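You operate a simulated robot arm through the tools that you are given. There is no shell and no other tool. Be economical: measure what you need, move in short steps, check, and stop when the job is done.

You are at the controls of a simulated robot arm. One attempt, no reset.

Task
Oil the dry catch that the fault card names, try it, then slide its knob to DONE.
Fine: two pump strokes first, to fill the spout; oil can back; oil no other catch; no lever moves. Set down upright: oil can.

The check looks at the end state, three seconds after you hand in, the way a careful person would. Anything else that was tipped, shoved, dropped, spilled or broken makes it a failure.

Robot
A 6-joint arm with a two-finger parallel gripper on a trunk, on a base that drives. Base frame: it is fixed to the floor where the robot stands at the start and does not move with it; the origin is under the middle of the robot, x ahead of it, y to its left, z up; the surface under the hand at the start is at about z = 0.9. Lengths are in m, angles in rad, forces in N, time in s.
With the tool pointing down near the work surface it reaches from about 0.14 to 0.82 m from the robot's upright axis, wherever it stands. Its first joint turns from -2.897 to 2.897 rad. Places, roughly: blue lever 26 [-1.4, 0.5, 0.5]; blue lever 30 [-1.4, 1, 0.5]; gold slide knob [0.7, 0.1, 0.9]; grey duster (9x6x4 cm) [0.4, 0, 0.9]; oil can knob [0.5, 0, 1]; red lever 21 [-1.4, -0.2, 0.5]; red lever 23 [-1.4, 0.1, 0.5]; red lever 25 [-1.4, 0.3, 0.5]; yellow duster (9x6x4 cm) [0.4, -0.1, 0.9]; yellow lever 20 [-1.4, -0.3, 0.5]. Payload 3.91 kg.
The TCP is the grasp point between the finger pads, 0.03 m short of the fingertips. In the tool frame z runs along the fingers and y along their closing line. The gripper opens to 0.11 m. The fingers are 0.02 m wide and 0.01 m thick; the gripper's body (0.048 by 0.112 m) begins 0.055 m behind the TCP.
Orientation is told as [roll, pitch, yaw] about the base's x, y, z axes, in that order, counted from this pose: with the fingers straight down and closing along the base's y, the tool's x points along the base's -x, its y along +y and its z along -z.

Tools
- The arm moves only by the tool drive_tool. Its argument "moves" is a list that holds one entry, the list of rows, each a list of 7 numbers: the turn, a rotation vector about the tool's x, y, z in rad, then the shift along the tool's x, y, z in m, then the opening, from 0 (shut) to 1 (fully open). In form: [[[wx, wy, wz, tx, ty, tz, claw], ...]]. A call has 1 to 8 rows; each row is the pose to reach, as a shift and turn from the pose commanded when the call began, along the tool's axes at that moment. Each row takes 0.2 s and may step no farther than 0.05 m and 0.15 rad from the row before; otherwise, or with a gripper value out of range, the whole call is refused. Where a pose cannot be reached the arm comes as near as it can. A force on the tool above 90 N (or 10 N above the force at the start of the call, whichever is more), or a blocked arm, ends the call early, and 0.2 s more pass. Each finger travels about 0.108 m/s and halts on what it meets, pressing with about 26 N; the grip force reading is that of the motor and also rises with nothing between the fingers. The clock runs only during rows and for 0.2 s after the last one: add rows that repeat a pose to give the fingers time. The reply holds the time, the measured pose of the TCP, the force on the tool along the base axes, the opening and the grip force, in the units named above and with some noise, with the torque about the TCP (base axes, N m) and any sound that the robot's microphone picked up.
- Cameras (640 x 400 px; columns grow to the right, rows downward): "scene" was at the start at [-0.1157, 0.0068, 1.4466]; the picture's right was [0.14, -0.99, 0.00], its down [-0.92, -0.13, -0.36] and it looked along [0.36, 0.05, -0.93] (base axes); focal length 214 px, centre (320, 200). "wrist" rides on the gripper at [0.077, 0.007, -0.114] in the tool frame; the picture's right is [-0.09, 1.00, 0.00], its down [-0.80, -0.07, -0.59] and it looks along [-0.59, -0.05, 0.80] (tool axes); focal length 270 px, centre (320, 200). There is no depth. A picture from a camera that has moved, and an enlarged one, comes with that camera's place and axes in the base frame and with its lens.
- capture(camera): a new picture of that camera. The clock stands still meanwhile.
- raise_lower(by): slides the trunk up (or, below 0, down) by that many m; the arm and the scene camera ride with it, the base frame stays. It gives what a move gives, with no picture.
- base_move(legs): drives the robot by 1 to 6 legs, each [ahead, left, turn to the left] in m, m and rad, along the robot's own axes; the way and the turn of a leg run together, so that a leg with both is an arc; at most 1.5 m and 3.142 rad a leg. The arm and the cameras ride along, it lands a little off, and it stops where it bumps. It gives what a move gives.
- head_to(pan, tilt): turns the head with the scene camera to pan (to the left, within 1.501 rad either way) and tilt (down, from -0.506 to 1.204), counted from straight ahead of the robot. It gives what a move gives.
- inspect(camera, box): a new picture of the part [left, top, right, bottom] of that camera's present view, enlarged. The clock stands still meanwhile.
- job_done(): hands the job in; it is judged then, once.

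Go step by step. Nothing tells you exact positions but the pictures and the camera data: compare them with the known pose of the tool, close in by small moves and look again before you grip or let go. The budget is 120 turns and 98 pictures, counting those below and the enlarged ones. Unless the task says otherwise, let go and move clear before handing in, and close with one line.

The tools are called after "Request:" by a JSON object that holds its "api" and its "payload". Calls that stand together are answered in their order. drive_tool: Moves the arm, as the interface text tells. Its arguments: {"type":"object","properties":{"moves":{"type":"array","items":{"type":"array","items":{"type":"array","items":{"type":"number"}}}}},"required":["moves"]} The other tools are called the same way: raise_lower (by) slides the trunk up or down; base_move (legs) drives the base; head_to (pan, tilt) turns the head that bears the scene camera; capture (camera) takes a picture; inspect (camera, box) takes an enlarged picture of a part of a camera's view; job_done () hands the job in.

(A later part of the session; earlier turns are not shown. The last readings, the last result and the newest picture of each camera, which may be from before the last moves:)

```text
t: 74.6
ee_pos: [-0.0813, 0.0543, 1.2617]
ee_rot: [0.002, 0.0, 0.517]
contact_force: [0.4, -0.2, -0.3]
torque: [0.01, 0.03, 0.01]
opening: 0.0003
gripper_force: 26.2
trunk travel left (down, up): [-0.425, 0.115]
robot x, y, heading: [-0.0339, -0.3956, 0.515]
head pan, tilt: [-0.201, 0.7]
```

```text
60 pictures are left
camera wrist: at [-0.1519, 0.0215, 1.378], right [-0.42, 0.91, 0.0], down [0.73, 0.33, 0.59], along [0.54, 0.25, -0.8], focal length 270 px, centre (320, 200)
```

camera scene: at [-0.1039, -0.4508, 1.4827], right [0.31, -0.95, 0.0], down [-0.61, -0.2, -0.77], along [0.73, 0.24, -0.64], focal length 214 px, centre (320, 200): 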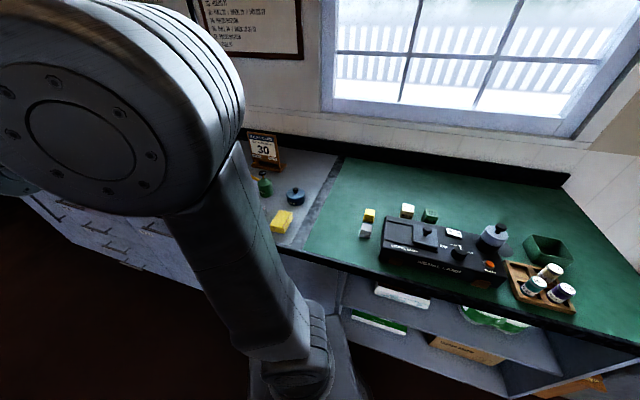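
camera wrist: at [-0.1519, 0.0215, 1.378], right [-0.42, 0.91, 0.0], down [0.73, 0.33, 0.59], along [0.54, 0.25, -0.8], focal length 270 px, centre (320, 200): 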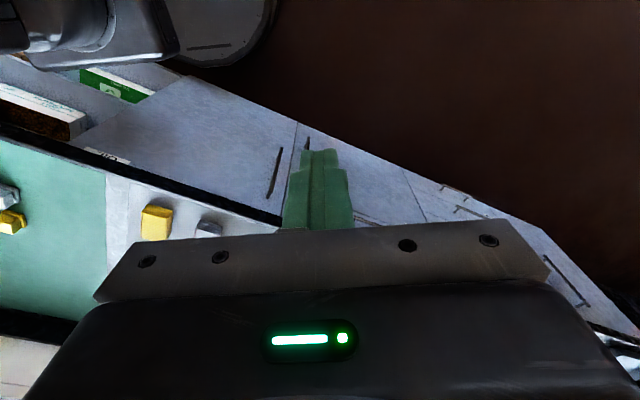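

The polish pot is at about (0.505, −0.13) with its knob near 0.97, so I'll come in with the hand heading ~60° and tilted 35°, clear of the pot and dusters. First I move over high, opening the hand.

Request:
{"api": "drive_tool", "payload": {"moves": [[[0, 0, -0.066, -0.034, -0.032, 0.004, 1], [0, 0, -0.132, -0.068, -0.064, 0.008, 1], [0, 0, -0.198, -0.102, -0.096, 0.012, 1], [0, 0, -0.264, -0.136, -0.128, 0.016, 1], [0, 0, -0.33, -0.17, -0.16, 0.02, 1], [0, 0, -0.396, -0.204, -0.192, 0.024, 1], [0, 0, -0.462, -0.238, -0.224, 0.028, 1], [0, 0, -0.53, -0.272, -0.256, 0.032, 1]]]}}

```text
t: 76.4
ee_pos: [0.283, -0.0342, 1.2292]
ee_rot: [0.001, -0.001, 1.049]
contact_force: [-0.3, 0.6, -0.2]
torque: [-0.02, 0.03, -0.02]
opening: 0.11
gripper_force: 0.1
trunk travel left (down, up): [-0.425, 0.115]
robot x, y, heading: [-0.0307, -0.3903, 0.518]
head pan, tilt: [-0.201, 0.7]
```

Now I'll shift over the approach line and tilt the fingers 35° forward.

Request:
{"api": "drive_tool", "payload": {"moves": [[[0, -0.122, 0, -0.012, -0.036, 0.012, 1], [0, -0.244, 0, -0.024, -0.073, 0.024, 1], [0, -0.366, 0, -0.036, -0.109, 0.036, 1], [0, -0.488, 0, -0.048, -0.146, 0.048, 1], [0, -0.611, 0, -0.058, -0.182, 0.06, 1]]]}}

Request:
{"api": "capture", "payload": {"camera": "wrist"}}

Request:
{"api": "capture", "payload": {"camera": "scene"}}

```text
t: 77.6
ee_pos: [0.4702, -0.0742, 1.1709]
ee_rot: [-0.003, -0.612, 1.049]
contact_force: [0.4, -0.6, 1.2]
torque: [0.01, -0.02, 0.02]
opening: 0.1102
gripper_force: 0.1
trunk travel left (down, up): [-0.425, 0.115]
robot x, y, heading: [-0.0366, -0.394, 0.509]
head pan, tilt: [-0.201, 0.7]
```

```text
59 pictures are left
camera wrist: at [0.3988, -0.1827, 1.2209], right [-0.83, 0.56, 0.05], down [0.22, 0.24, 0.95], along [0.52, 0.79, -0.32], focal length 270 px, centre (320, 200)
```

wrist: 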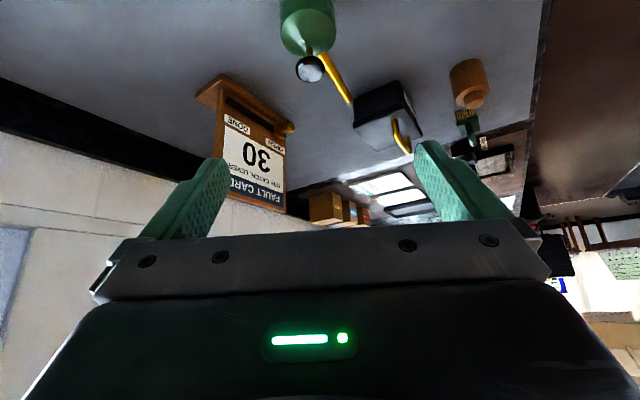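

```text
58 pictures are left
camera scene: at [-0.1033, -0.4508, 1.4826], right [0.31, -0.95, 0.0], down [-0.61, -0.2, -0.76], along [0.73, 0.24, -0.64], focal length 214 px, centre (320, 200)
```

scene: 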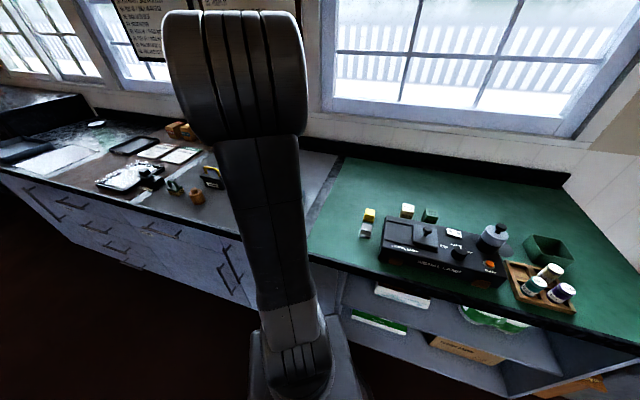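

The knob lies ahead and below the fingers, near (0.516, −0.005). I move down to 8 cm short of the grip pose and look again.

Request:
{"api": "drive_tool", "payload": {"moves": [[[0, 0, 0, 0.016, -0.001, 0.039, 1], [0, 0, 0, 0.031, -0.002, 0.078, 1], [0, 0, 0, 0.047, -0.003, 0.117, 1], [0, 0, 0, 0.062, -0.004, 0.155, 1]]]}}

Request:
{"api": "capture", "payload": {"camera": "wrist"}}

```text
t: 78.6
ee_pos: [0.4932, -0.0441, 1.0057]
ee_rot: [-0.001, -0.61, 1.047]
contact_force: [0.0, 0.4, -0.4]
torque: [-0.01, 0.01, -0.01]
opening: 0.1101
gripper_force: 0.1
trunk travel left (down, up): [-0.425, 0.115]
robot x, y, heading: [-0.0352, -0.3927, 0.519]
head pan, tilt: [-0.201, 0.7]
```

```text
57 pictures are left
camera wrist: at [0.4213, -0.1529, 1.0578], right [-0.83, 0.56, 0.05], down [0.22, 0.24, 0.95], along [0.52, 0.79, -0.32], focal length 270 px, centre (320, 200)
```

wrist: 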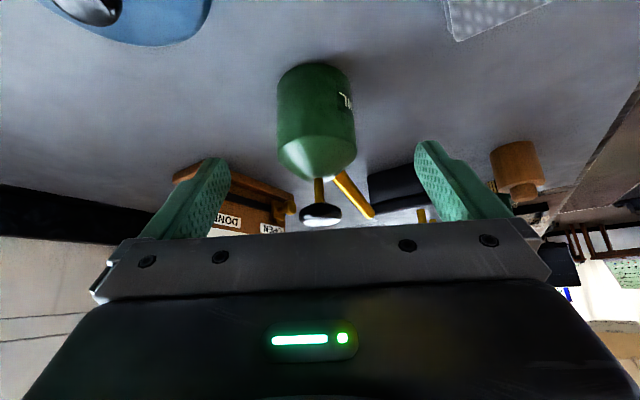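

The can is laterally centred between the fingers. I advance in two parts along the fingers.

Request:
{"api": "drive_tool", "payload": {"moves": [[[0, 0, 0, -0.001, 0, 0.02, 1], [0, 0, 0, -0.003, 0, 0.04, 1], [0, 0, 0, -0.004, 0, 0.055, 1]]]}}

Request:
{"api": "capture", "payload": {"camera": "wrist"}}

```text
t: 79.4
ee_pos: [0.5091, -0.0145, 0.9648]
ee_rot: [-0.003, -0.611, 1.047]
contact_force: [-0.2, -0.4, -0.2]
torque: [0.0, 0.0, -0.02]
opening: 0.11
gripper_force: 0.1
trunk travel left (down, up): [-0.425, 0.115]
robot x, y, heading: [-0.0384, -0.3926, 0.519]
head pan, tilt: [-0.201, 0.7]
```

```text
56 pictures are left
camera wrist: at [0.4382, -0.1226, 1.0162], right [-0.83, 0.56, 0.05], down [0.22, 0.24, 0.95], along [0.52, 0.79, -0.32], focal length 270 px, centre (320, 200)
```

wrist: 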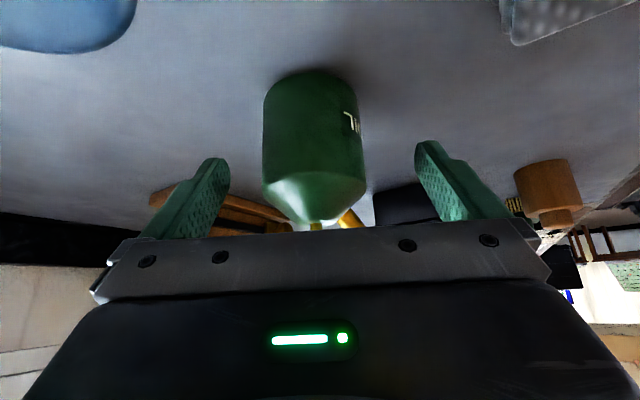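

Good alignment. I advance the last 2.5 cm.

Request:
{"api": "drive_tool", "payload": {"moves": [[[0, 0, 0, -0.001, -0.001, 0.013, 1], [0, 0, 0, -0.001, -0.001, 0.026, 1]]]}}

Request:
{"api": "capture", "payload": {"camera": "wrist"}}

```text
t: 80.0
ee_pos: [0.5182, -0.001, 0.9435]
ee_rot: [-0.001, -0.609, 1.047]
contact_force: [0.0, -1.6, 0.6]
torque: [0.03, -0.08, 0.01]
opening: 0.11
gripper_force: 0.0
trunk travel left (down, up): [-0.425, 0.115]
robot x, y, heading: [-0.0366, -0.3929, 0.518]
head pan, tilt: [-0.201, 0.7]
```

```text
55 pictures are left
camera wrist: at [0.4464, -0.1095, 0.9951], right [-0.83, 0.56, 0.05], down [0.22, 0.24, 0.95], along [0.52, 0.79, -0.32], focal length 270 px, centre (320, 200)
```

wrist: 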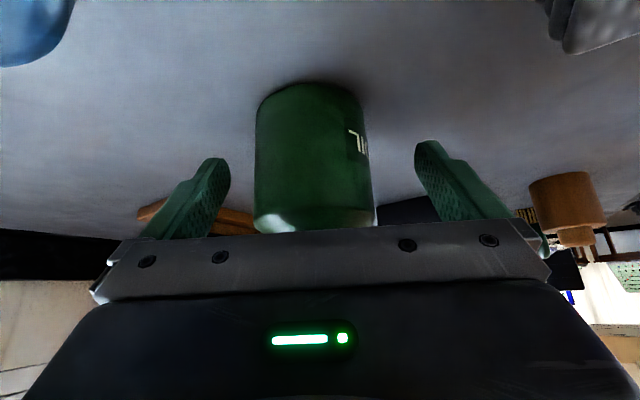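

I'm at the grip pose; now I close the fingers on the body.

Request:
{"api": "drive_tool", "payload": {"moves": [[[0, 0, 0, 0, 0, 0, 0.7], [0, 0, 0, 0, 0, 0, 0.5], [0, 0, 0, 0, 0, 0, 0.4], [0, 0, 0, 0, 0, 0, 0.4], [0, 0, 0, 0, 0, 0, 0.4]]]}}

Request:
{"api": "capture", "payload": {"camera": "wrist"}}

```text
t: 81.2
ee_pos: [0.5178, -0.0005, 0.9448]
ee_rot: [-0.001, -0.611, 1.048]
contact_force: [-0.7, -0.5, 0.8]
torque: [0.05, -0.04, 0.03]
opening: 0.0586
gripper_force: 26.0
trunk travel left (down, up): [-0.425, 0.115]
robot x, y, heading: [-0.0361, -0.3896, 0.52]
head pan, tilt: [-0.201, 0.7]
```

```text
54 pictures are left
camera wrist: at [0.4464, -0.1095, 0.9952], right [-0.83, 0.56, 0.05], down [0.22, 0.24, 0.95], along [0.52, 0.79, -0.32], focal length 270 px, centre (320, 200)
```

wrist: 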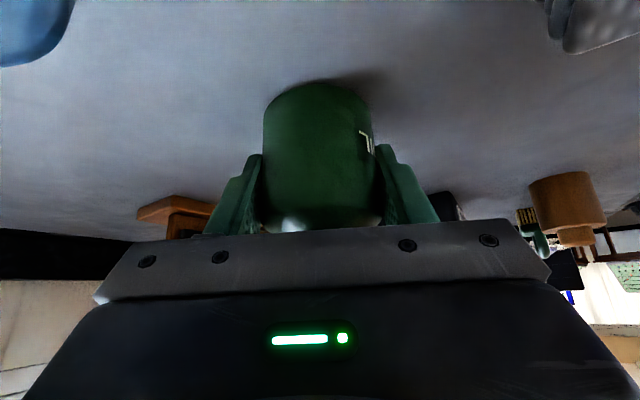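

Gripped at 58.6 mm. I lift it straight up.

Request:
{"api": "drive_tool", "payload": {"moves": [[[0, 0, 0, -0.0115, 0, -0.0164, 0.4], [0, 0, 0, -0.0344, 0, -0.0491, 0.4], [0, 0, 0, -0.0574, 0, -0.0819, 0.4], [0, 0, 0, -0.0803, 0, -0.1147, 0.4], [0, 0, 0, -0.1033, 0, -0.1474, 0.4], [0, 0, 0, -0.1263, 0, -0.1802, 0.4]]]}}

Request:
{"api": "capture", "payload": {"camera": "wrist"}}

```text
t: 82.6
ee_pos: [0.5175, -0.0006, 1.1641]
ee_rot: [0.001, -0.612, 1.048]
contact_force: [-0.3, 0.3, -5.5]
torque: [0.0, -0.02, 0.04]
opening: 0.0587
gripper_force: 26.3
trunk travel left (down, up): [-0.425, 0.115]
robot x, y, heading: [-0.0366, -0.3889, 0.516]
head pan, tilt: [-0.201, 0.7]
```

```text
53 pictures are left
camera wrist: at [0.4465, -0.1086, 1.2157], right [-0.83, 0.56, 0.05], down [0.22, 0.24, 0.95], along [0.52, 0.79, -0.32], focal length 270 px, centre (320, 200)
```

wrist: 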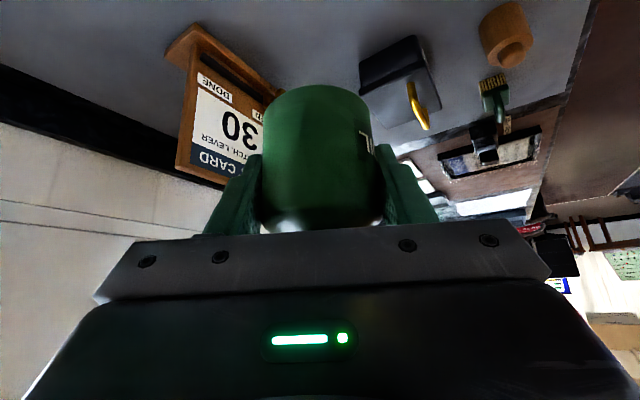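

The can is held (≈5.5 N) and level. I'll back away from the bench, turn to face the lever frame, then re-aim the arm.

Request:
{"api": "base_move", "payload": {"legs": [[-0.35, 0, 0], [0, 0, 2.62]]}}

```text
t: 91.1
ee_pos: [-1.0176, -0.627, 1.1646]
ee_rot: [0.0, -0.611, -2.622]
contact_force: [-0.1, 0.0, -5.0]
torque: [0.0, -0.02, -0.01]
opening: 0.0586
gripper_force: 25.8
trunk travel left (down, up): [-0.425, 0.115]
robot x, y, heading: [-0.3408, -0.5652, 3.134]
head pan, tilt: [-0.201, 0.7]
```

Next I drive sideways to stand in front of lever 30, then swing the hand to the robot's right with the spout toward the levers.

Request:
{"api": "base_move", "payload": {"legs": [[0, -1.2, 0]]}}

Request:
{"api": "drive_tool", "payload": {"moves": [[[0.075, 0, 0.107, 0.029, -0.026, -0.02, 0.4], [0.15, 0, 0.214, 0.058, -0.052, -0.04, 0.4], [0.225, 0, 0.321, 0.087, -0.078, -0.061, 0.4], [0.3, 0, 0.428, 0.116, -0.104, -0.081, 0.4], [0.376, 0, 0.536, 0.145, -0.13, -0.101, 0.4], [0.451, 0, 0.643, 0.173, -0.155, -0.121, 0.4], [0.526, 0, 0.75, 0.202, -0.181, -0.141, 0.4], [0.601, 0, 0.857, 0.231, -0.207, -0.162, 0.4]]]}}

Request:
{"api": "head_to", "payload": {"pan": -0.4, "tilt": 0.5}}

Request:
{"api": "capture", "payload": {"camera": "scene"}}

```text
t: 97.1
ee_pos: [-1.0104, 0.5648, 1.1641]
ee_rot: [0.001, -0.61, -2.614]
contact_force: [0.1, -0.5, -5.5]
torque: [0.02, -0.04, 0.01]
opening: 0.0583
gripper_force: 25.4
trunk travel left (down, up): [-0.425, 0.115]
robot x, y, heading: [-0.3347, 0.6279, 3.137]
head pan, tilt: [-0.201, 0.7]
```

```text
t: 98.9
ee_pos: [-0.8701, 0.8886, 1.164]
ee_rot: [0.0, -0.611, 2.621]
contact_force: [-0.1, 1.0, -3.5]
torque: [-0.01, -0.05, 0.0]
opening: 0.0584
gripper_force: 25.7
trunk travel left (down, up): [-0.425, 0.115]
robot x, y, heading: [-0.3387, 0.6332, 3.141]
head pan, tilt: [-0.201, 0.7]
```

```text
t: 99.7
ee_pos: [-0.8703, 0.8874, 1.1644]
ee_rot: [-0.003, -0.611, 2.624]
contact_force: [0.1, -0.6, -4.5]
torque: [-0.01, -0.04, -0.04]
opening: 0.0584
gripper_force: 26.3
trunk travel left (down, up): [-0.425, 0.115]
robot x, y, heading: [-0.3307, 0.6305, 3.139]
head pan, tilt: [-0.4, 0.499]
```

```text
52 pictures are left
camera scene: at [-0.2505, 0.6661, 1.5003], right [0.39, 0.92, 0.0], down [0.44, -0.19, -0.88], along [-0.81, 0.34, -0.48], focal length 214 px, centre (320, 200)
```

scene: 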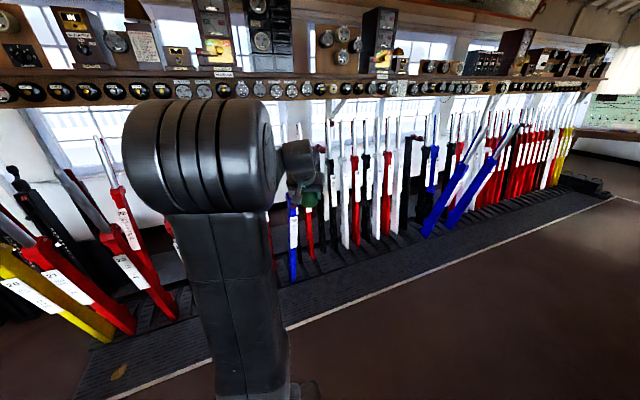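

The forearm hides the hand; I'll shift the base so the hand works further to the right, and bring the can in front of lever 30 at standoff.

Request:
{"api": "base_move", "payload": {"legs": [[0.2, 0.18, 0]]}}

Request:
{"api": "drive_tool", "payload": {"moves": [[[0, 0, 0, -0.006, -0.031, 0.031, 0.4], [0, 0, 0, -0.013, -0.063, 0.061, 0.4], [0, 0, 0, -0.019, -0.094, 0.092, 0.4], [0, 0, 0, -0.026, -0.125, 0.123, 0.4], [0, 0, 0, -0.032, -0.156, 0.154, 0.4], [0, 0, 0, -0.039, -0.188, 0.184, 0.4], [0, 0, 0, -0.045, -0.219, 0.215, 0.4]]]}}

Request:
{"api": "capture", "payload": {"camera": "scene"}}

Request:
{"api": "capture", "payload": {"camera": "wrist"}}

```text
t: 101.6
ee_pos: [-1.0704, 0.7088, 1.1643]
ee_rot: [-0.001, -0.61, 2.624]
contact_force: [0.1, 0.4, -4.9]
torque: [-0.03, -0.01, -0.01]
opening: 0.0586
gripper_force: 26.2
trunk travel left (down, up): [-0.425, 0.115]
robot x, y, heading: [-0.536, 0.452, 3.139]
head pan, tilt: [-0.4, 0.499]
```

```text
t: 103.2
ee_pos: [-1.1001, 0.9804, 1.0134]
ee_rot: [-0.002, -0.61, 2.624]
contact_force: [0.5, 0.2, -5.1]
torque: [-0.03, -0.06, 0.01]
opening: 0.0585
gripper_force: 25.6
trunk travel left (down, up): [-0.425, 0.115]
robot x, y, heading: [-0.5332, 0.4573, 3.139]
head pan, tilt: [-0.4, 0.499]
```

```text
51 pictures are left
camera scene: at [-0.4508, 0.4889, 1.5003], right [0.39, 0.92, 0.0], down [0.44, -0.19, -0.88], along [-0.81, 0.34, -0.48], focal length 214 px, centre (320, 200)
```

scene: 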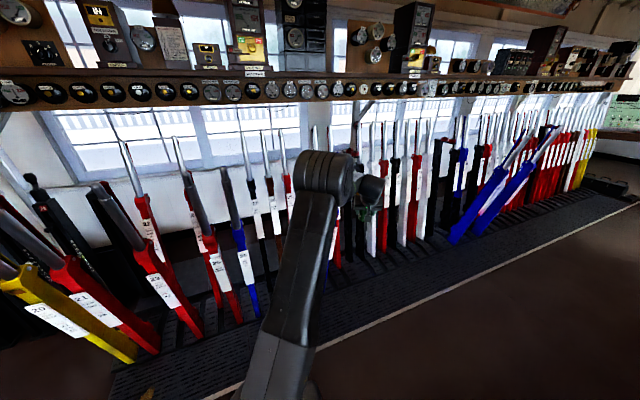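

```text
50 pictures are left
camera wrist: at [-0.993, 0.9101, 1.0638], right [-0.56, -0.83, 0.05], down [-0.24, 0.22, 0.95], along [-0.8, 0.51, -0.32], focal length 270 px, centre (320, 200)
```

wrist: 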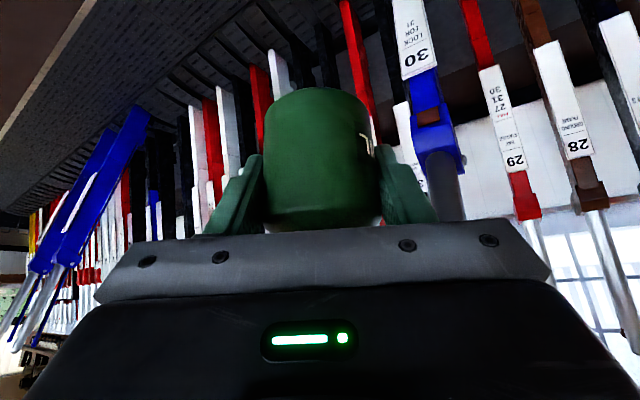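

The wrist camera shows lever 30's rusty catch patch nicely. I lower and approach part-way, then triangulate it again.

Request:
{"api": "drive_tool", "payload": {"moves": [[[0, 0, 0, 0.015, 0.012, 0.041, 0.4], [0, 0, 0, 0.03, 0.025, 0.083, 0.4], [0, 0, 0, 0.045, 0.037, 0.124, 0.4], [0, 0, 0, 0.06, 0.05, 0.166, 0.4], [0, 0, 0, 0.075, 0.062, 0.207, 0.4]]]}}

Request:
{"api": "capture", "payload": {"camera": "wrist"}}

Request:
{"api": "inspect", "payload": {"camera": "scene", "box": [300, 140, 420, 280]}}

```text
t: 104.4
ee_pos: [-1.1828, 0.9536, 0.8027]
ee_rot: [0.0, -0.612, 2.626]
contact_force: [-0.9, -0.2, -3.7]
torque: [-0.01, -0.07, 0.03]
opening: 0.0584
gripper_force: 25.9
trunk travel left (down, up): [-0.425, 0.115]
robot x, y, heading: [-0.5328, 0.4579, 3.144]
head pan, tilt: [-0.4, 0.499]
```

```text
49 pictures are left
camera wrist: at [-1.0746, 0.8832, 0.8523], right [-0.56, -0.83, 0.05], down [-0.24, 0.22, 0.95], along [-0.8, 0.51, -0.32], focal length 270 px, centre (320, 200)
```

wrist: 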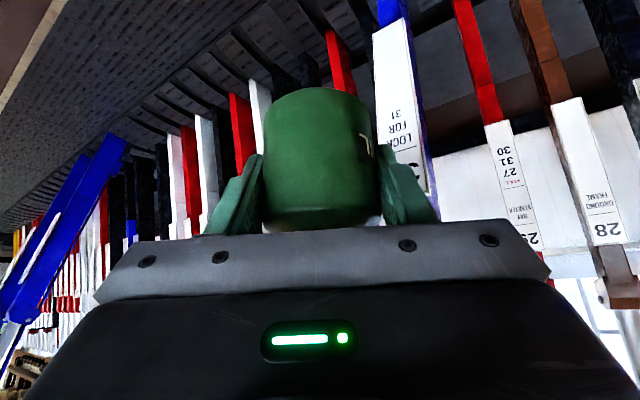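

```text
2.86 times, centred on (360, 210) of scene
camera zoom: at [-0.4511, 0.4883, 1.5004], right [0.39, 0.92, 0.0], down [0.44, -0.19, -0.88], along [-0.81, 0.34, -0.48], focal length 613 px, centre (206, 171)
```

zoom: 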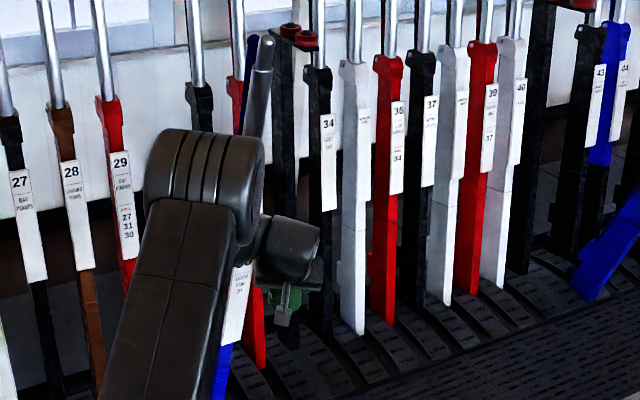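

Triangulation puts the catch patch at about (−1.33, 0.95, 0.855), lever nearly upright; the spout tip is ~6 cm short of it. I'll bring the tip to ~2 cm from the patch, still level, watching forces.

Request:
{"api": "drive_tool", "payload": {"moves": [[[0, 0, 0, -0.016, 0.014, 0.005, 0.4], [0, 0, 0, -0.031, 0.0275, 0.009, 0.4]]]}}

Request:
{"api": "capture", "payload": {"camera": "wrist"}}

Request:
{"api": "inspect", "payload": {"camera": "scene", "box": [310, 160, 390, 250]}}

```text
t: 105.0
ee_pos: [-1.2211, 0.9451, 0.8124]
ee_rot: [-0.003, -0.608, 2.626]
contact_force: [0.6, -0.5, -4.1]
torque: [0.0, 0.0, 0.02]
opening: 0.0585
gripper_force: 26.0
trunk travel left (down, up): [-0.425, 0.115]
robot x, y, heading: [-0.534, 0.4512, 3.138]
head pan, tilt: [-0.4, 0.499]
```

```text
47 pictures are left
camera wrist: at [-1.1145, 0.8745, 0.8626], right [-0.56, -0.83, 0.05], down [-0.24, 0.22, 0.95], along [-0.8, 0.51, -0.32], focal length 270 px, centre (320, 200)
```

wrist: 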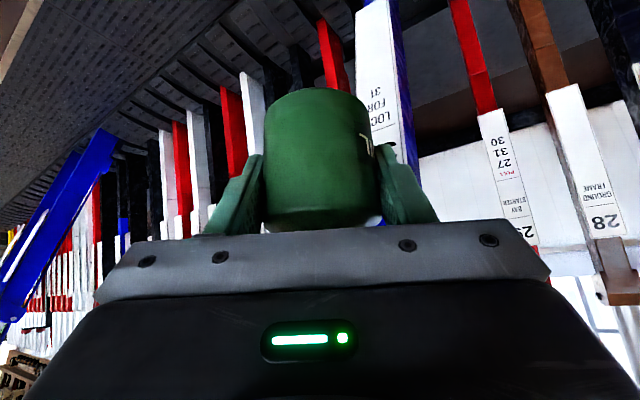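

```text
4.44 times, centred on (350, 205) of scene
camera zoom: at [-0.451, 0.4879, 1.5003], right [0.39, 0.92, 0.0], down [0.44, -0.19, -0.88], along [-0.81, 0.34, -0.48], focal length 953 px, centre (187, 178)
```

zoom: 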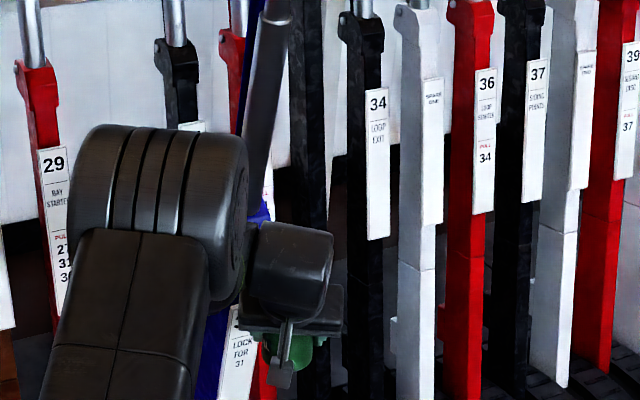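

Still clear. I inch the tip forward in small steps to feel for the catch face.

Request:
{"api": "drive_tool", "payload": {"moves": [[[0, 0, 0, -0.0036, 0.0025, 0.0025, 0.4], [0, 0, 0, -0.0071, 0.0049, 0.005, 0.4]]]}}

Request:
{"api": "drive_tool", "payload": {"moves": [[[0, 0, 0, -0.0029, 0.002, 0.002, 0.4], [0, 0, 0, -0.0043, 0.003, 0.003, 0.4]]]}}

```text
t: 105.6
ee_pos: [-1.2312, 0.9439, 0.8118]
ee_rot: [0.001, -0.61, 2.625]
contact_force: [0.1, -0.2, -4.4]
torque: [-0.02, -0.02, 0.0]
opening: 0.0586
gripper_force: 26.0
trunk travel left (down, up): [-0.425, 0.115]
robot x, y, heading: [-0.5324, 0.4524, 3.141]
head pan, tilt: [-0.4, 0.499]
```

```text
t: 106.2
ee_pos: [-1.2346, 0.9452, 0.8106]
ee_rot: [0.001, -0.609, 2.624]
contact_force: [14.3, -3.3, -6.2]
torque: [0.15, 0.56, 0.28]
opening: 0.0585
gripper_force: 25.8
trunk travel left (down, up): [-0.425, 0.115]
robot x, y, heading: [-0.5384, 0.4502, 3.141]
head pan, tilt: [-0.4, 0.499]
```

Contact felt at the tip exactly where expected (torque matches the spout tip). I back off ~5 mm and check the lever hasn't moved.

Request:
{"api": "drive_tool", "payload": {"moves": [[[0, 0, 0, 0.0043, -0.003, -0.003, 0.4], [0, 0, 0, 0.0043, -0.003, -0.003, 0.4]]]}}

Request:
{"api": "inspect", "payload": {"camera": "scene", "box": [310, 140, 390, 250]}}

```text
t: 106.8
ee_pos: [-1.2326, 0.9434, 0.8129]
ee_rot: [-0.001, -0.611, 2.625]
contact_force: [1.2, -0.1, -4.9]
torque: [-0.05, 0.02, 0.0]
opening: 0.0583
gripper_force: 26.1
trunk travel left (down, up): [-0.425, 0.115]
robot x, y, heading: [-0.5346, 0.4559, 3.139]
head pan, tilt: [-0.4, 0.499]
```

```text
3.64 times, centred on (350, 195) of scene
camera zoom: at [-0.4508, 0.488, 1.5003], right [0.39, 0.92, 0.0], down [0.44, -0.19, -0.88], along [-0.81, 0.34, -0.48], focal length 780 px, centre (211, 218)
```

zoom: 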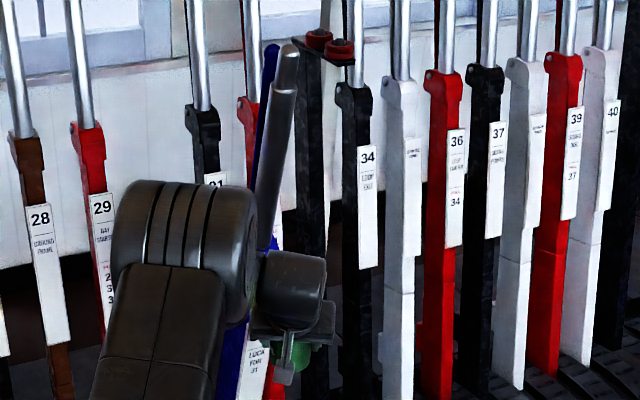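

Lever is unmoved. Now I tip the can about its spout tip (34° nose-down) to let the oil run to the catch.

Request:
{"api": "drive_tool", "payload": {"moves": [[[0.0485, 0.1044, -0.034, -0.0011, -0.0035, -0.0124, 0.4], [0.097, 0.2088, -0.068, -0.0048, -0.0055, -0.0236, 0.4], [0.1455, 0.3132, -0.102, -0.0096, -0.0068, -0.0345, 0.4], [0.194, 0.4176, -0.136, -0.0157, -0.0073, -0.0448, 0.4], [0.2425, 0.522, -0.17, -0.0228, -0.0071, -0.0545, 0.4]]]}}

Request:
{"api": "capture", "payload": {"camera": "wrist"}}

Request:
{"api": "inspect", "payload": {"camera": "scene", "box": [310, 140, 390, 250]}}

```text
t: 108.0
ee_pos: [-1.2175, 0.9442, 0.8696]
ee_rot: [-0.285, -0.067, 2.724]
contact_force: [0.6, 0.6, -3.9]
torque: [-0.04, 0.02, 0.0]
opening: 0.0582
gripper_force: 25.9
trunk travel left (down, up): [-0.425, 0.115]
robot x, y, heading: [-0.5327, 0.4535, 3.142]
head pan, tilt: [-0.4, 0.499]
```

```text
44 pictures are left
camera wrist: at [-1.1572, 0.8744, 0.9728], right [-0.49, -0.83, -0.27], down [-0.73, 0.22, 0.64], along [-0.47, 0.51, -0.71], focal length 270 px, centre (320, 200)
```

wrist: 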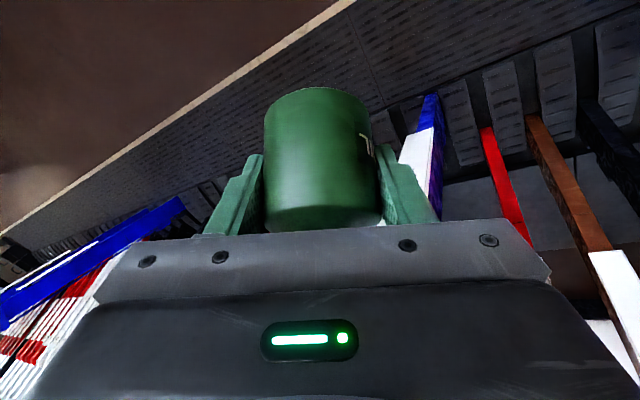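

```text
3.64 times, centred on (350, 195) of scene
camera zoom: at [-0.4508, 0.4881, 1.5003], right [0.39, 0.92, 0.0], down [0.44, -0.19, -0.88], along [-0.81, 0.34, -0.48], focal length 780 px, centre (211, 218)
```

zoom: 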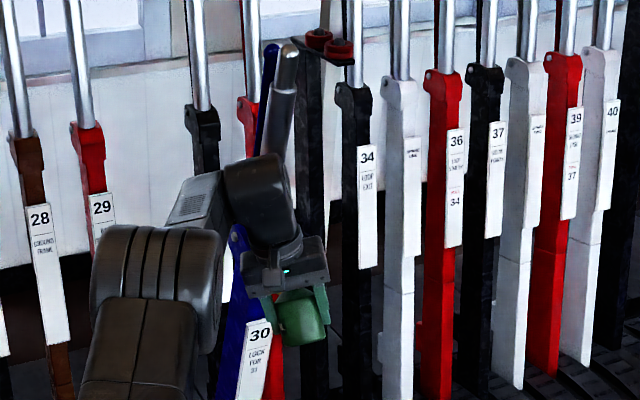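

The can is tilted with its tip at the catch; lever unmoved. I wait a moment and listen.

Request:
{"api": "drive_tool", "payload": {"moves": [[[0, 0, 0, 0, 0, 0, 0.4], [0, 0, 0, 0, 0, 0, 0.4], [0, 0, 0, 0, 0, 0, 0.4], [0, 0, 0, 0, 0, 0, 0.4], [0, 0, 0, 0, 0, 0, 0.4], [0, 0, 0, 0, 0, 0, 0.4], [0, 0, 0, 0, 0, 0, 0.4], [0, 0, 0, 0, 0, 0, 0.4]]]}}

Request:
{"api": "inspect", "payload": {"camera": "scene", "box": [325, 180, 365, 240]}}

```text
t: 109.8
ee_pos: [-1.2184, 0.9459, 0.8686]
ee_rot: [-0.285, -0.072, 2.722]
contact_force: [0.6, -0.2, -4.8]
torque: [0.0, 0.0, 0.02]
opening: 0.0583
gripper_force: 25.9
trunk travel left (down, up): [-0.425, 0.115]
robot x, y, heading: [-0.5352, 0.4502, 3.139]
head pan, tilt: [-0.4, 0.499]
```

```text
6.67 times, centred on (345, 210) of scene
camera zoom: at [-0.4506, 0.488, 1.5003], right [0.39, 0.92, 0.0], down [0.44, -0.19, -0.88], along [-0.81, 0.34, -0.48], focal length 1430 px, centre (153, 133)
```

zoom: 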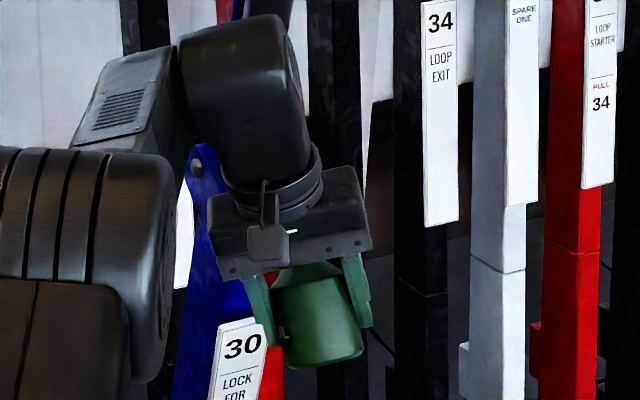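

No sign yet from here. I untilt about the tip, retreat and inspect the patch with the wrist camera.

Request:
{"api": "drive_tool", "payload": {"moves": [[[-0.0485, -0.1044, 0.034, 0.0011, 0.0032, 0.0115, 0.4], [-0.097, -0.2088, 0.068, 0.001, 0.007, 0.0229, 0.4], [-0.1455, -0.3132, 0.102, -0.0006, 0.0113, 0.0339, 0.4], [-0.194, -0.4176, 0.136, -0.0033, 0.0161, 0.0446, 0.4], [-0.2425, -0.522, 0.17, -0.0055, 0.0204, 0.0547, 0.4], [-0.2425, -0.522, 0.17, 0.0401, 0.0, 0.0573, 0.4], [-0.2425, -0.522, 0.17, 0.0766, -0.0163, 0.0593, 0.4]]]}}

Request:
{"api": "drive_tool", "payload": {"moves": [[[0, 0, 0, 0.0, 0.0, -0.045, 0.4], [0, 0, 0, -0.0, -0.0, -0.09, 0.4], [0, 0, 0, -0.03, -0.02, -0.12, 0.4], [0, 0, 0, -0.06, -0.04, -0.15, 0.4]]]}}

Request:
{"api": "capture", "payload": {"camera": "wrist"}}

```text
t: 111.4
ee_pos: [-1.1368, 0.9437, 0.8128]
ee_rot: [-0.001, -0.613, 2.624]
contact_force: [1.0, 0.4, -5.1]
torque: [0.01, -0.02, 0.03]
opening: 0.0584
gripper_force: 26.5
trunk travel left (down, up): [-0.425, 0.115]
robot x, y, heading: [-0.5338, 0.4539, 3.144]
head pan, tilt: [-0.4, 0.499]
```

```text
t: 112.4
ee_pos: [-1.0849, 0.9618, 0.9708]
ee_rot: [-0.001, -0.61, 2.622]
contact_force: [0.1, -0.1, -4.9]
torque: [-0.02, -0.04, 0.0]
opening: 0.0585
gripper_force: 26.2
trunk travel left (down, up): [-0.425, 0.115]
robot x, y, heading: [-0.5358, 0.4542, 3.142]
head pan, tilt: [-0.4, 0.499]
```

```text
41 pictures are left
camera wrist: at [-0.9785, 0.8912, 1.0212], right [-0.56, -0.83, 0.05], down [-0.24, 0.22, 0.95], along [-0.8, 0.51, -0.32], focal length 270 px, centre (320, 200)
```

wrist: 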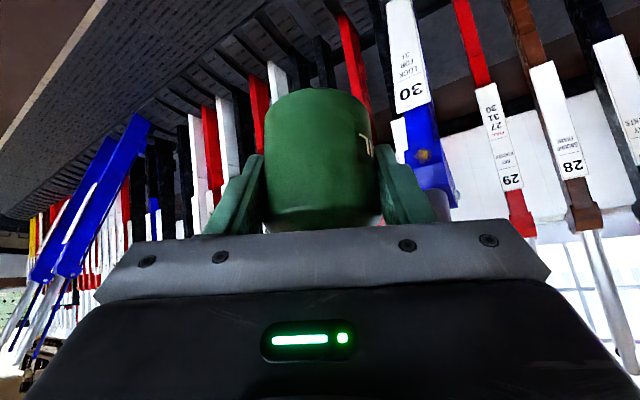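

Request:
{"api": "inspect", "payload": {"camera": "wrist", "box": [370, 70, 490, 220]}}

```text
2.67 times, centred on (430, 145) of wrist
camera zoom: at [-0.9785, 0.8912, 1.0212], right [-0.56, -0.83, 0.05], down [-0.24, 0.22, 0.95], along [-0.8, 0.51, -0.32], focal length 721 px, centre (27, 347)
```

zoom: 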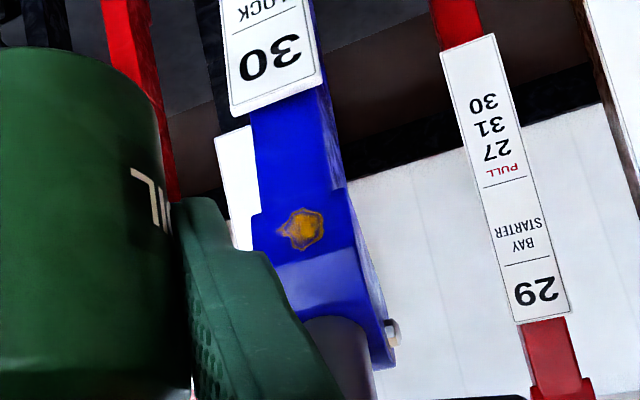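

The rust is replaced by a golden oil spot — catch 30 is oiled. Now I lift away and take the can back to the bench.

Request:
{"api": "drive_tool", "payload": {"moves": [[[0, 0, 0, -0.008, 0.01, -0.043, 0.4], [0, 0, 0, -0.017, 0.021, -0.086, 0.4], [0, 0, 0, -0.026, 0.032, -0.129, 0.4], [0, 0, 0, -0.034, 0.042, -0.172, 0.4], [0, 0, 0, -0.0426, 0.053, -0.2145, 0.4]]]}}

Request:
{"api": "base_move", "payload": {"legs": [[-0.2, 0, 0], [0, 0, -1.57], [-1.0, 0, 0]]}}

```text
t: 113.6
ee_pos: [-1.0357, 0.8707, 1.1706]
ee_rot: [-0.002, -0.61, 2.625]
contact_force: [0.0, -0.7, -4.8]
torque: [0.0, -0.05, -0.01]
opening: 0.0584
gripper_force: 25.8
trunk travel left (down, up): [-0.425, 0.115]
robot x, y, heading: [-0.5364, 0.4557, 3.138]
head pan, tilt: [-0.4, 0.499]
```

```text
t: 123.8
ee_pos: [0.0788, -0.0512, 1.1704]
ee_rot: [0.0, -0.611, 1.042]
contact_force: [0.4, -0.4, -3.9]
torque: [-0.04, -0.01, 0.01]
opening: 0.058
gripper_force: 25.9
trunk travel left (down, up): [-0.425, 0.115]
robot x, y, heading: [-0.3438, -0.546, 1.555]
head pan, tilt: [-0.4, 0.499]
```

Now I slide toward the bench and look.

Request:
{"api": "base_move", "payload": {"legs": [[0.03, -0.28, 0.015]]}}

Request:
{"api": "head_to", "payload": {"pan": -0.75, "tilt": 0.6}}

Request:
{"api": "capture", "payload": {"camera": "scene"}}

```text
t: 125.7
ee_pos: [0.3501, -0.0167, 1.1694]
ee_rot: [0.0, -0.609, 1.056]
contact_force: [0.6, 0.1, -5.4]
torque: [-0.05, 0.04, 0.0]
opening: 0.0583
gripper_force: 25.7
trunk travel left (down, up): [-0.425, 0.115]
robot x, y, heading: [-0.0661, -0.5183, 1.575]
head pan, tilt: [-0.4, 0.499]
```

```text
t: 126.5
ee_pos: [0.3496, -0.0183, 1.1709]
ee_rot: [0.001, -0.608, 1.057]
contact_force: [-0.1, 0.3, -4.4]
torque: [-0.04, 0.04, 0.03]
opening: 0.0582
gripper_force: 25.9
trunk travel left (down, up): [-0.425, 0.115]
robot x, y, heading: [-0.0658, -0.5205, 1.574]
head pan, tilt: [-0.75, 0.6]
```

```text
39 pictures are left
camera scene: at [-0.0075, -0.6251, 1.4913], right [0.73, -0.68, 0.0], down [-0.38, -0.41, -0.82], along [0.56, 0.6, -0.57], focal length 214 px, centre (320, 200)
```

scene: 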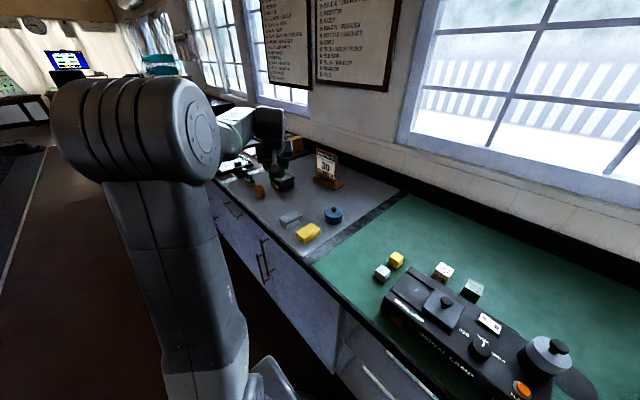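

Clear view of the bench. I carry the can above its old spot.

Request:
{"api": "drive_tool", "payload": {"moves": [[[0, 0, 0, -0.014, -0.034, 0.022, 0.4], [0, 0, 0, -0.028, -0.069, 0.044, 0.4], [0, 0, 0, -0.043, -0.104, 0.067, 0.4], [0, 0, 0, -0.0568, -0.138, 0.0887, 0.4], [0, 0, 0, -0.0568, -0.138, 0.0887, 0.4]]]}}

Request:
{"api": "inspect", "payload": {"camera": "scene", "box": [240, 110, 400, 260]}}

```text
t: 127.8
ee_pos: [0.5165, -0.0002, 1.129]
ee_rot: [-0.002, -0.61, 1.057]
contact_force: [-0.4, -0.3, -5.1]
torque: [-0.04, 0.02, 0.01]
opening: 0.0584
gripper_force: 25.6
trunk travel left (down, up): [-0.425, 0.115]
robot x, y, heading: [-0.0688, -0.5177, 1.574]
head pan, tilt: [-0.75, 0.6]
```

```text
2.67 times, centred on (320, 185) of scene
camera zoom: at [-0.0074, -0.6253, 1.4913], right [0.73, -0.68, 0.0], down [-0.39, -0.41, -0.82], along [0.56, 0.6, -0.57], focal length 572 px, centre (320, 240)
```

zoom: 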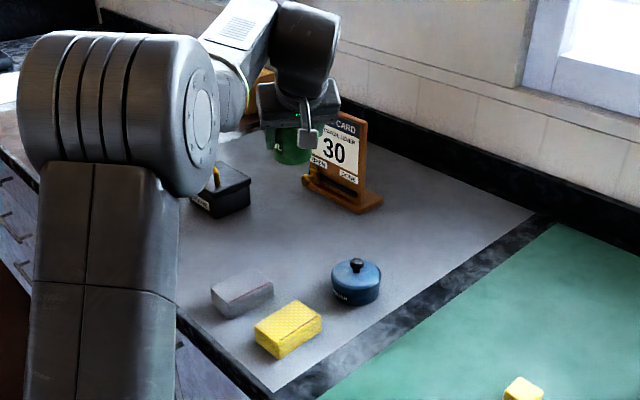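

Position good. I lower straight down to just above the bench.

Request:
{"api": "drive_tool", "payload": {"moves": [[[0, 0, 0, 0.026, -0.001, 0.037, 0.4], [0, 0, 0, 0.0517, -0.001, 0.0737, 0.4], [0, 0, 0, 0.0775, -0.001, 0.1106, 0.4], [0, 0, 0, 0.0947, -0.001, 0.1351, 0.4], [0, 0, 0, 0.1005, -0.001, 0.1433, 0.4]]]}}

Request:
{"api": "inspect", "payload": {"camera": "scene", "box": [260, 120, 360, 230]}}

```text
t: 128.9
ee_pos: [0.5177, -0.0002, 0.9532]
ee_rot: [-0.002, -0.611, 1.053]
contact_force: [0.1, 0.2, -4.4]
torque: [-0.07, 0.01, 0.02]
opening: 0.0584
gripper_force: 26.0
trunk travel left (down, up): [-0.425, 0.115]
robot x, y, heading: [-0.0689, -0.5227, 1.57]
head pan, tilt: [-0.75, 0.6]
```

```text
3.64 times, centred on (310, 175) of scene
camera zoom: at [-0.0072, -0.625, 1.4912], right [0.73, -0.68, 0.0], down [-0.39, -0.41, -0.82], along [0.56, 0.6, -0.57], focal length 780 px, centre (356, 291)
```

zoom: 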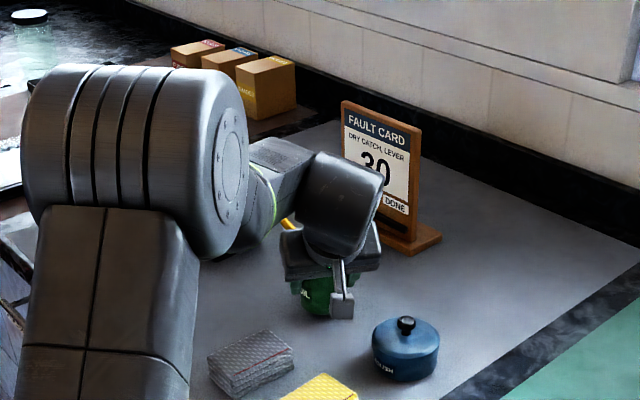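

Now down the last 9 mm, watching for the load to transfer.

Request:
{"api": "drive_tool", "payload": {"moves": [[[0, 0, 0, 0.0034, 0, 0.0049, 0.4], [0, 0, 0, 0.005, 0, 0.0072, 0.4], [0, 0, 0, 0.005, 0, 0.0072, 0.4]]]}}

```text
t: 129.8
ee_pos: [0.5169, -0.0016, 0.9461]
ee_rot: [0.0, -0.609, 1.055]
contact_force: [-0.4, 0.4, -4.3]
torque: [-0.03, 0.01, -0.01]
opening: 0.0582
gripper_force: 26.1
trunk travel left (down, up): [-0.425, 0.115]
robot x, y, heading: [-0.0673, -0.5211, 1.571]
head pan, tilt: [-0.75, 0.6]
```

Request:
{"api": "drive_tool", "payload": {"moves": [[[0, 0, 0, 0.0009, 0, 0.0012, 0.4], [0, 0, 0, 0.0017, 0, 0.0025, 0.4], [0, 0, 0, 0.0017, 0, 0.0025, 0.4]]]}}

```text
t: 130.6
ee_pos: [0.5177, -0.0008, 0.9445]
ee_rot: [-0.002, -0.616, 1.058]
contact_force: [2.4, 1.7, 7.2]
torque: [0.21, 0.22, -0.04]
opening: 0.0583
gripper_force: 26.2
trunk travel left (down, up): [-0.425, 0.115]
robot x, y, heading: [-0.0662, -0.5222, 1.573]
head pan, tilt: [-0.75, 0.6]
```

The can rests on the bench. I ease 1.5 mm up and open the fingers.

Request:
{"api": "drive_tool", "payload": {"moves": [[[0, 0, 0, -0.0008, 0, -0.0011, 0.45], [0, 0, 0, -0.0008, 0, -0.0011, 0.6], [0, 0, 0, -0.0008, 0, -0.0011, 0.8], [0, 0, 0, -0.0008, 0, -0.0011, 1], [0, 0, 0, -0.0008, 0, -0.0011, 1]]]}}

Request:
{"api": "capture", "payload": {"camera": "wrist"}}

```text
t: 131.8
ee_pos: [0.5186, -0.0002, 0.945]
ee_rot: [-0.001, -0.612, 1.057]
contact_force: [-0.2, 0.8, 0.5]
torque: [-0.01, -0.04, -0.03]
opening: 0.1097
gripper_force: 0.2
trunk travel left (down, up): [-0.425, 0.115]
robot x, y, heading: [-0.0659, -0.5174, 1.569]
head pan, tilt: [-0.75, 0.6]
```

```text
36 pictures are left
camera wrist: at [0.4474, -0.1105, 0.9954], right [-0.83, 0.55, 0.05], down [0.22, 0.24, 0.95], along [0.51, 0.8, -0.32], focal length 270 px, centre (320, 200)
```

wrist: 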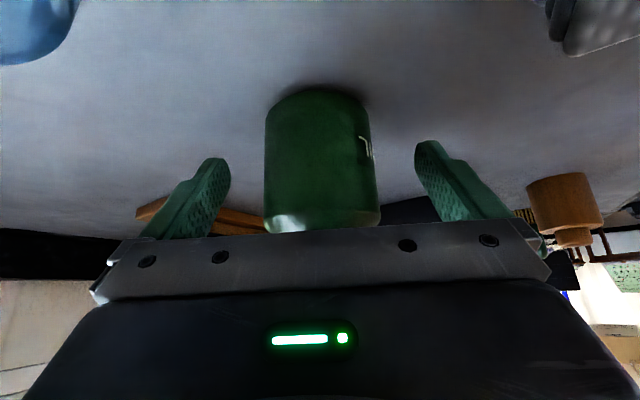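

The can stands free. I withdraw back along the fingers and rise.

Request:
{"api": "drive_tool", "payload": {"moves": [[[0, 0, 0, 0, 0, -0.03, 1], [0, 0, 0, 0, 0, -0.075, 1], [0, 0, 0, 0, 0, -0.12, 1], [0, 0, 0, 0, 0, -0.165, 1], [0, 0, 0, 0, 0.02, -0.205, 1], [0, 0, 0, 0.0, 0.06, -0.23, 1], [0, 0, 0, 0.0, 0.1, -0.255, 1], [0, 0, 0, 0.0, 0.14, -0.28, 1]]]}}

Request:
{"api": "inspect", "payload": {"camera": "scene", "box": [230, 110, 370, 250]}}

```text
t: 133.6
ee_pos: [0.317, -0.072, 1.1736]
ee_rot: [0.001, -0.61, 1.054]
contact_force: [-0.1, 0.0, 0.0]
torque: [-0.02, -0.01, 0.0]
opening: 0.1099
gripper_force: 0.2
trunk travel left (down, up): [-0.425, 0.115]
robot x, y, heading: [-0.0646, -0.5197, 1.572]
head pan, tilt: [-0.75, 0.6]
```

```text
2.86 times, centred on (300, 180) of scene
camera zoom: at [-0.0085, -0.626, 1.4912], right [0.73, -0.68, 0.0], down [-0.38, -0.41, -0.83], along [0.56, 0.6, -0.56], focal length 613 px, centre (377, 257)
```

zoom: 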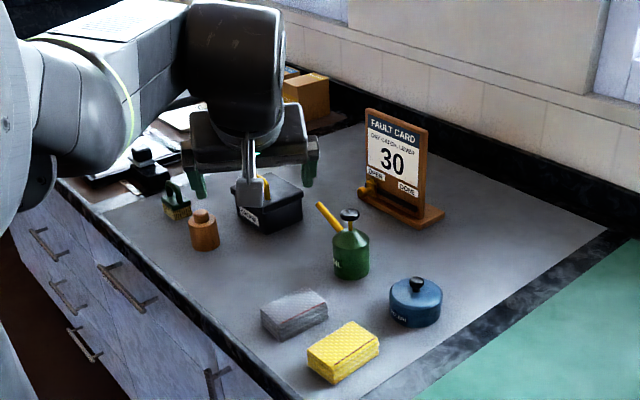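

Can is back upright in place. Now I straighten and raise the hand, and return to lever 30 to try the catch.

Request:
{"api": "drive_tool", "payload": {"moves": [[[0, 0.122, 0, -0.0195, 0, -0.0278, 1], [0, 0.244, 0, -0.039, 0, -0.0557, 1], [0, 0.366, 0, -0.0585, 0, -0.0835, 1], [0, 0.488, 0, -0.078, 0, -0.1114, 1], [0, 0.611, 0, -0.0976, 0, -0.1392, 1]]]}}

Request:
{"api": "base_move", "payload": {"legs": [[0, 0.28, 0], [1.05, 0, 0], [0, 0, 1.57], [0.25, 0, 0]]}}

Request:
{"api": "head_to", "payload": {"pan": -0.5, "tilt": 0.5}}

Request:
{"api": "capture", "payload": {"camera": "scene"}}

```text
t: 134.8
ee_pos: [0.3032, -0.0849, 1.3123]
ee_rot: [-0.002, -0.007, 1.057]
contact_force: [-0.9, 0.4, -0.1]
torque: [0.03, 0.0, -0.01]
opening: 0.1098
gripper_force: 0.0
out of reach, approached as far as the arm can: row 5
trunk travel left (down, up): [-0.425, 0.115]
robot x, y, heading: [-0.0688, -0.5176, 1.571]
head pan, tilt: [-0.75, 0.6]
```

```text
t: 147.0
ee_pos: [-1.0329, 0.9039, 1.3104]
ee_rot: [-0.005, -0.008, 2.633]
contact_force: [0.3, 0.2, -0.8]
torque: [0.0, -0.05, 0.03]
opening: 0.1101
gripper_force: 0.1
trunk travel left (down, up): [-0.425, 0.115]
robot x, y, heading: [-0.5929, 0.5384, -3.133]
head pan, tilt: [-0.75, 0.6]
```

```text
t: 147.8
ee_pos: [-1.0327, 0.9031, 1.3102]
ee_rot: [-0.005, -0.007, 2.634]
contact_force: [-1.2, 0.2, 0.1]
torque: [0.01, -0.01, -0.02]
opening: 0.11
gripper_force: 0.2
trunk travel left (down, up): [-0.425, 0.115]
robot x, y, heading: [-0.592, 0.5322, -3.128]
head pan, tilt: [-0.499, 0.499]
```

```text
34 pictures are left
camera scene: at [-0.5044, 0.578, 1.5003], right [0.47, 0.88, 0.0], down [0.42, -0.23, -0.88], along [-0.77, 0.41, -0.48], focal length 214 px, centre (320, 200)
```

scene: 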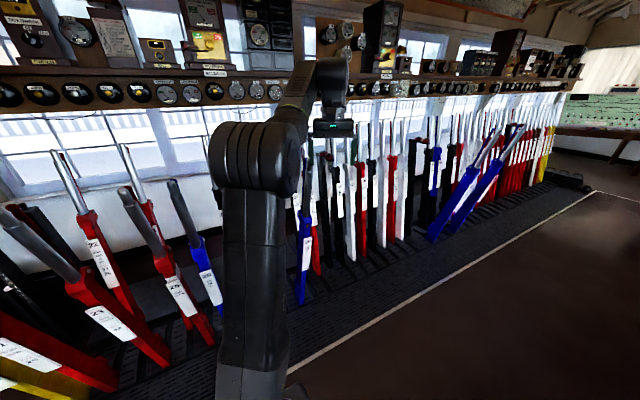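

I raise the trunk for headroom, move 12 cm closer, and yaw the hand so the fingers close along x, above the lever.

Request:
{"api": "raise_lower", "payload": {"by": 0.1}}

Request:
{"api": "base_move", "payload": {"legs": [[0.12, 0.03, 0]]}}

Request:
{"api": "drive_tool", "payload": {"moves": [[[0, 0, 0.133, 0, 0, 0, 1], [0, 0, 0.266, 0, 0, 0, 1], [0, 0, 0.399, 0, 0, 0, 1], [0, 0, 0.532, 0, 0, 0, 1], [0, 0, 0.665, 0, 0, 0, 1], [0, 0, 0.798, 0, 0, 0, 1], [0, 0, 0.931, 0, 0, 0, 1], [0, 0, 1.063, 0, 0, 0, 1]]]}}

Request:
{"api": "capture", "payload": {"camera": "wrist"}}

Request:
{"api": "inspect", "payload": {"camera": "scene", "box": [250, 100, 390, 260]}}

```text
t: 149.1
ee_pos: [-1.0324, 0.9039, 1.4094]
ee_rot: [-0.003, -0.008, 2.632]
contact_force: [0.1, 0.6, -0.9]
torque: [-0.02, -0.02, 0.02]
opening: 0.1099
gripper_force: 0.1
trunk travel left (down, up): [-0.525, 0.015]
robot x, y, heading: [-0.5969, 0.5333, -3.13]
head pan, tilt: [-0.499, 0.499]
```

```text
t: 150.3
ee_pos: [-1.1548, 0.8706, 1.4091]
ee_rot: [-0.003, -0.006, 2.637]
contact_force: [-0.4, -0.6, 0.1]
torque: [0.01, -0.02, 0.03]
opening: 0.1099
gripper_force: 0.1
trunk travel left (down, up): [-0.525, 0.015]
robot x, y, heading: [-0.7148, 0.5073, -3.132]
head pan, tilt: [-0.499, 0.499]
```

```text
t: 152.1
ee_pos: [-1.1529, 0.8719, 1.4106]
ee_rot: [0.006, -0.007, 1.569]
contact_force: [-0.7, -0.8, -0.5]
torque: [-0.03, 0.03, -0.01]
opening: 0.1103
gripper_force: 0.0
trunk travel left (down, up): [-0.525, 0.015]
robot x, y, heading: [-0.7144, 0.504, -3.131]
head pan, tilt: [-0.499, 0.499]
```

```text
33 pictures are left
camera wrist: at [-1.1604, 0.7938, 1.5254], right [-1.0, 0.09, 0.01], down [0.07, 0.8, 0.6], along [0.05, 0.6, -0.8], focal length 270 px, centre (320, 200)
```

wrist: 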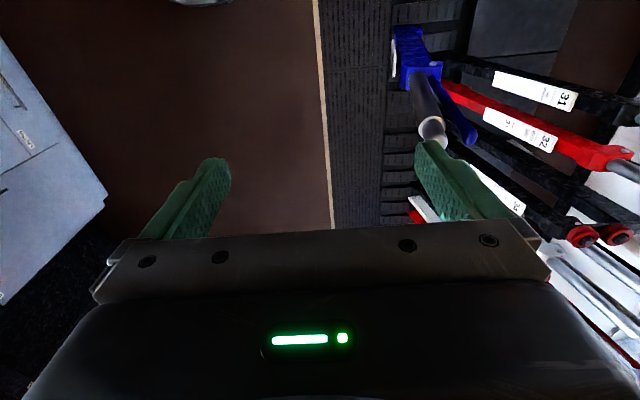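

```text
2.50 times, centred on (320, 180) of scene
camera zoom: at [-0.6246, 0.547, 1.6003], right [0.47, 0.88, 0.0], down [0.42, -0.23, -0.88], along [-0.77, 0.41, -0.48], focal length 536 px, centre (320, 250)
```

zoom: 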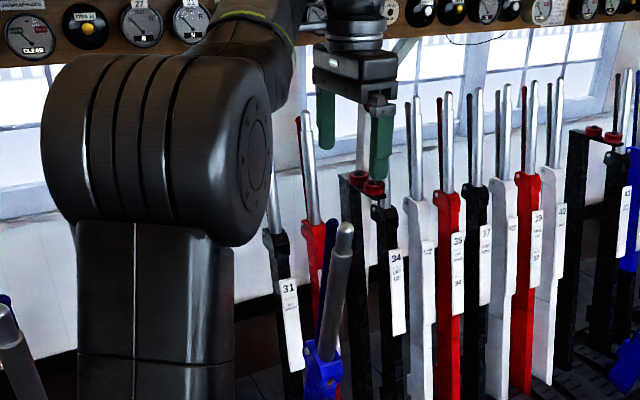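

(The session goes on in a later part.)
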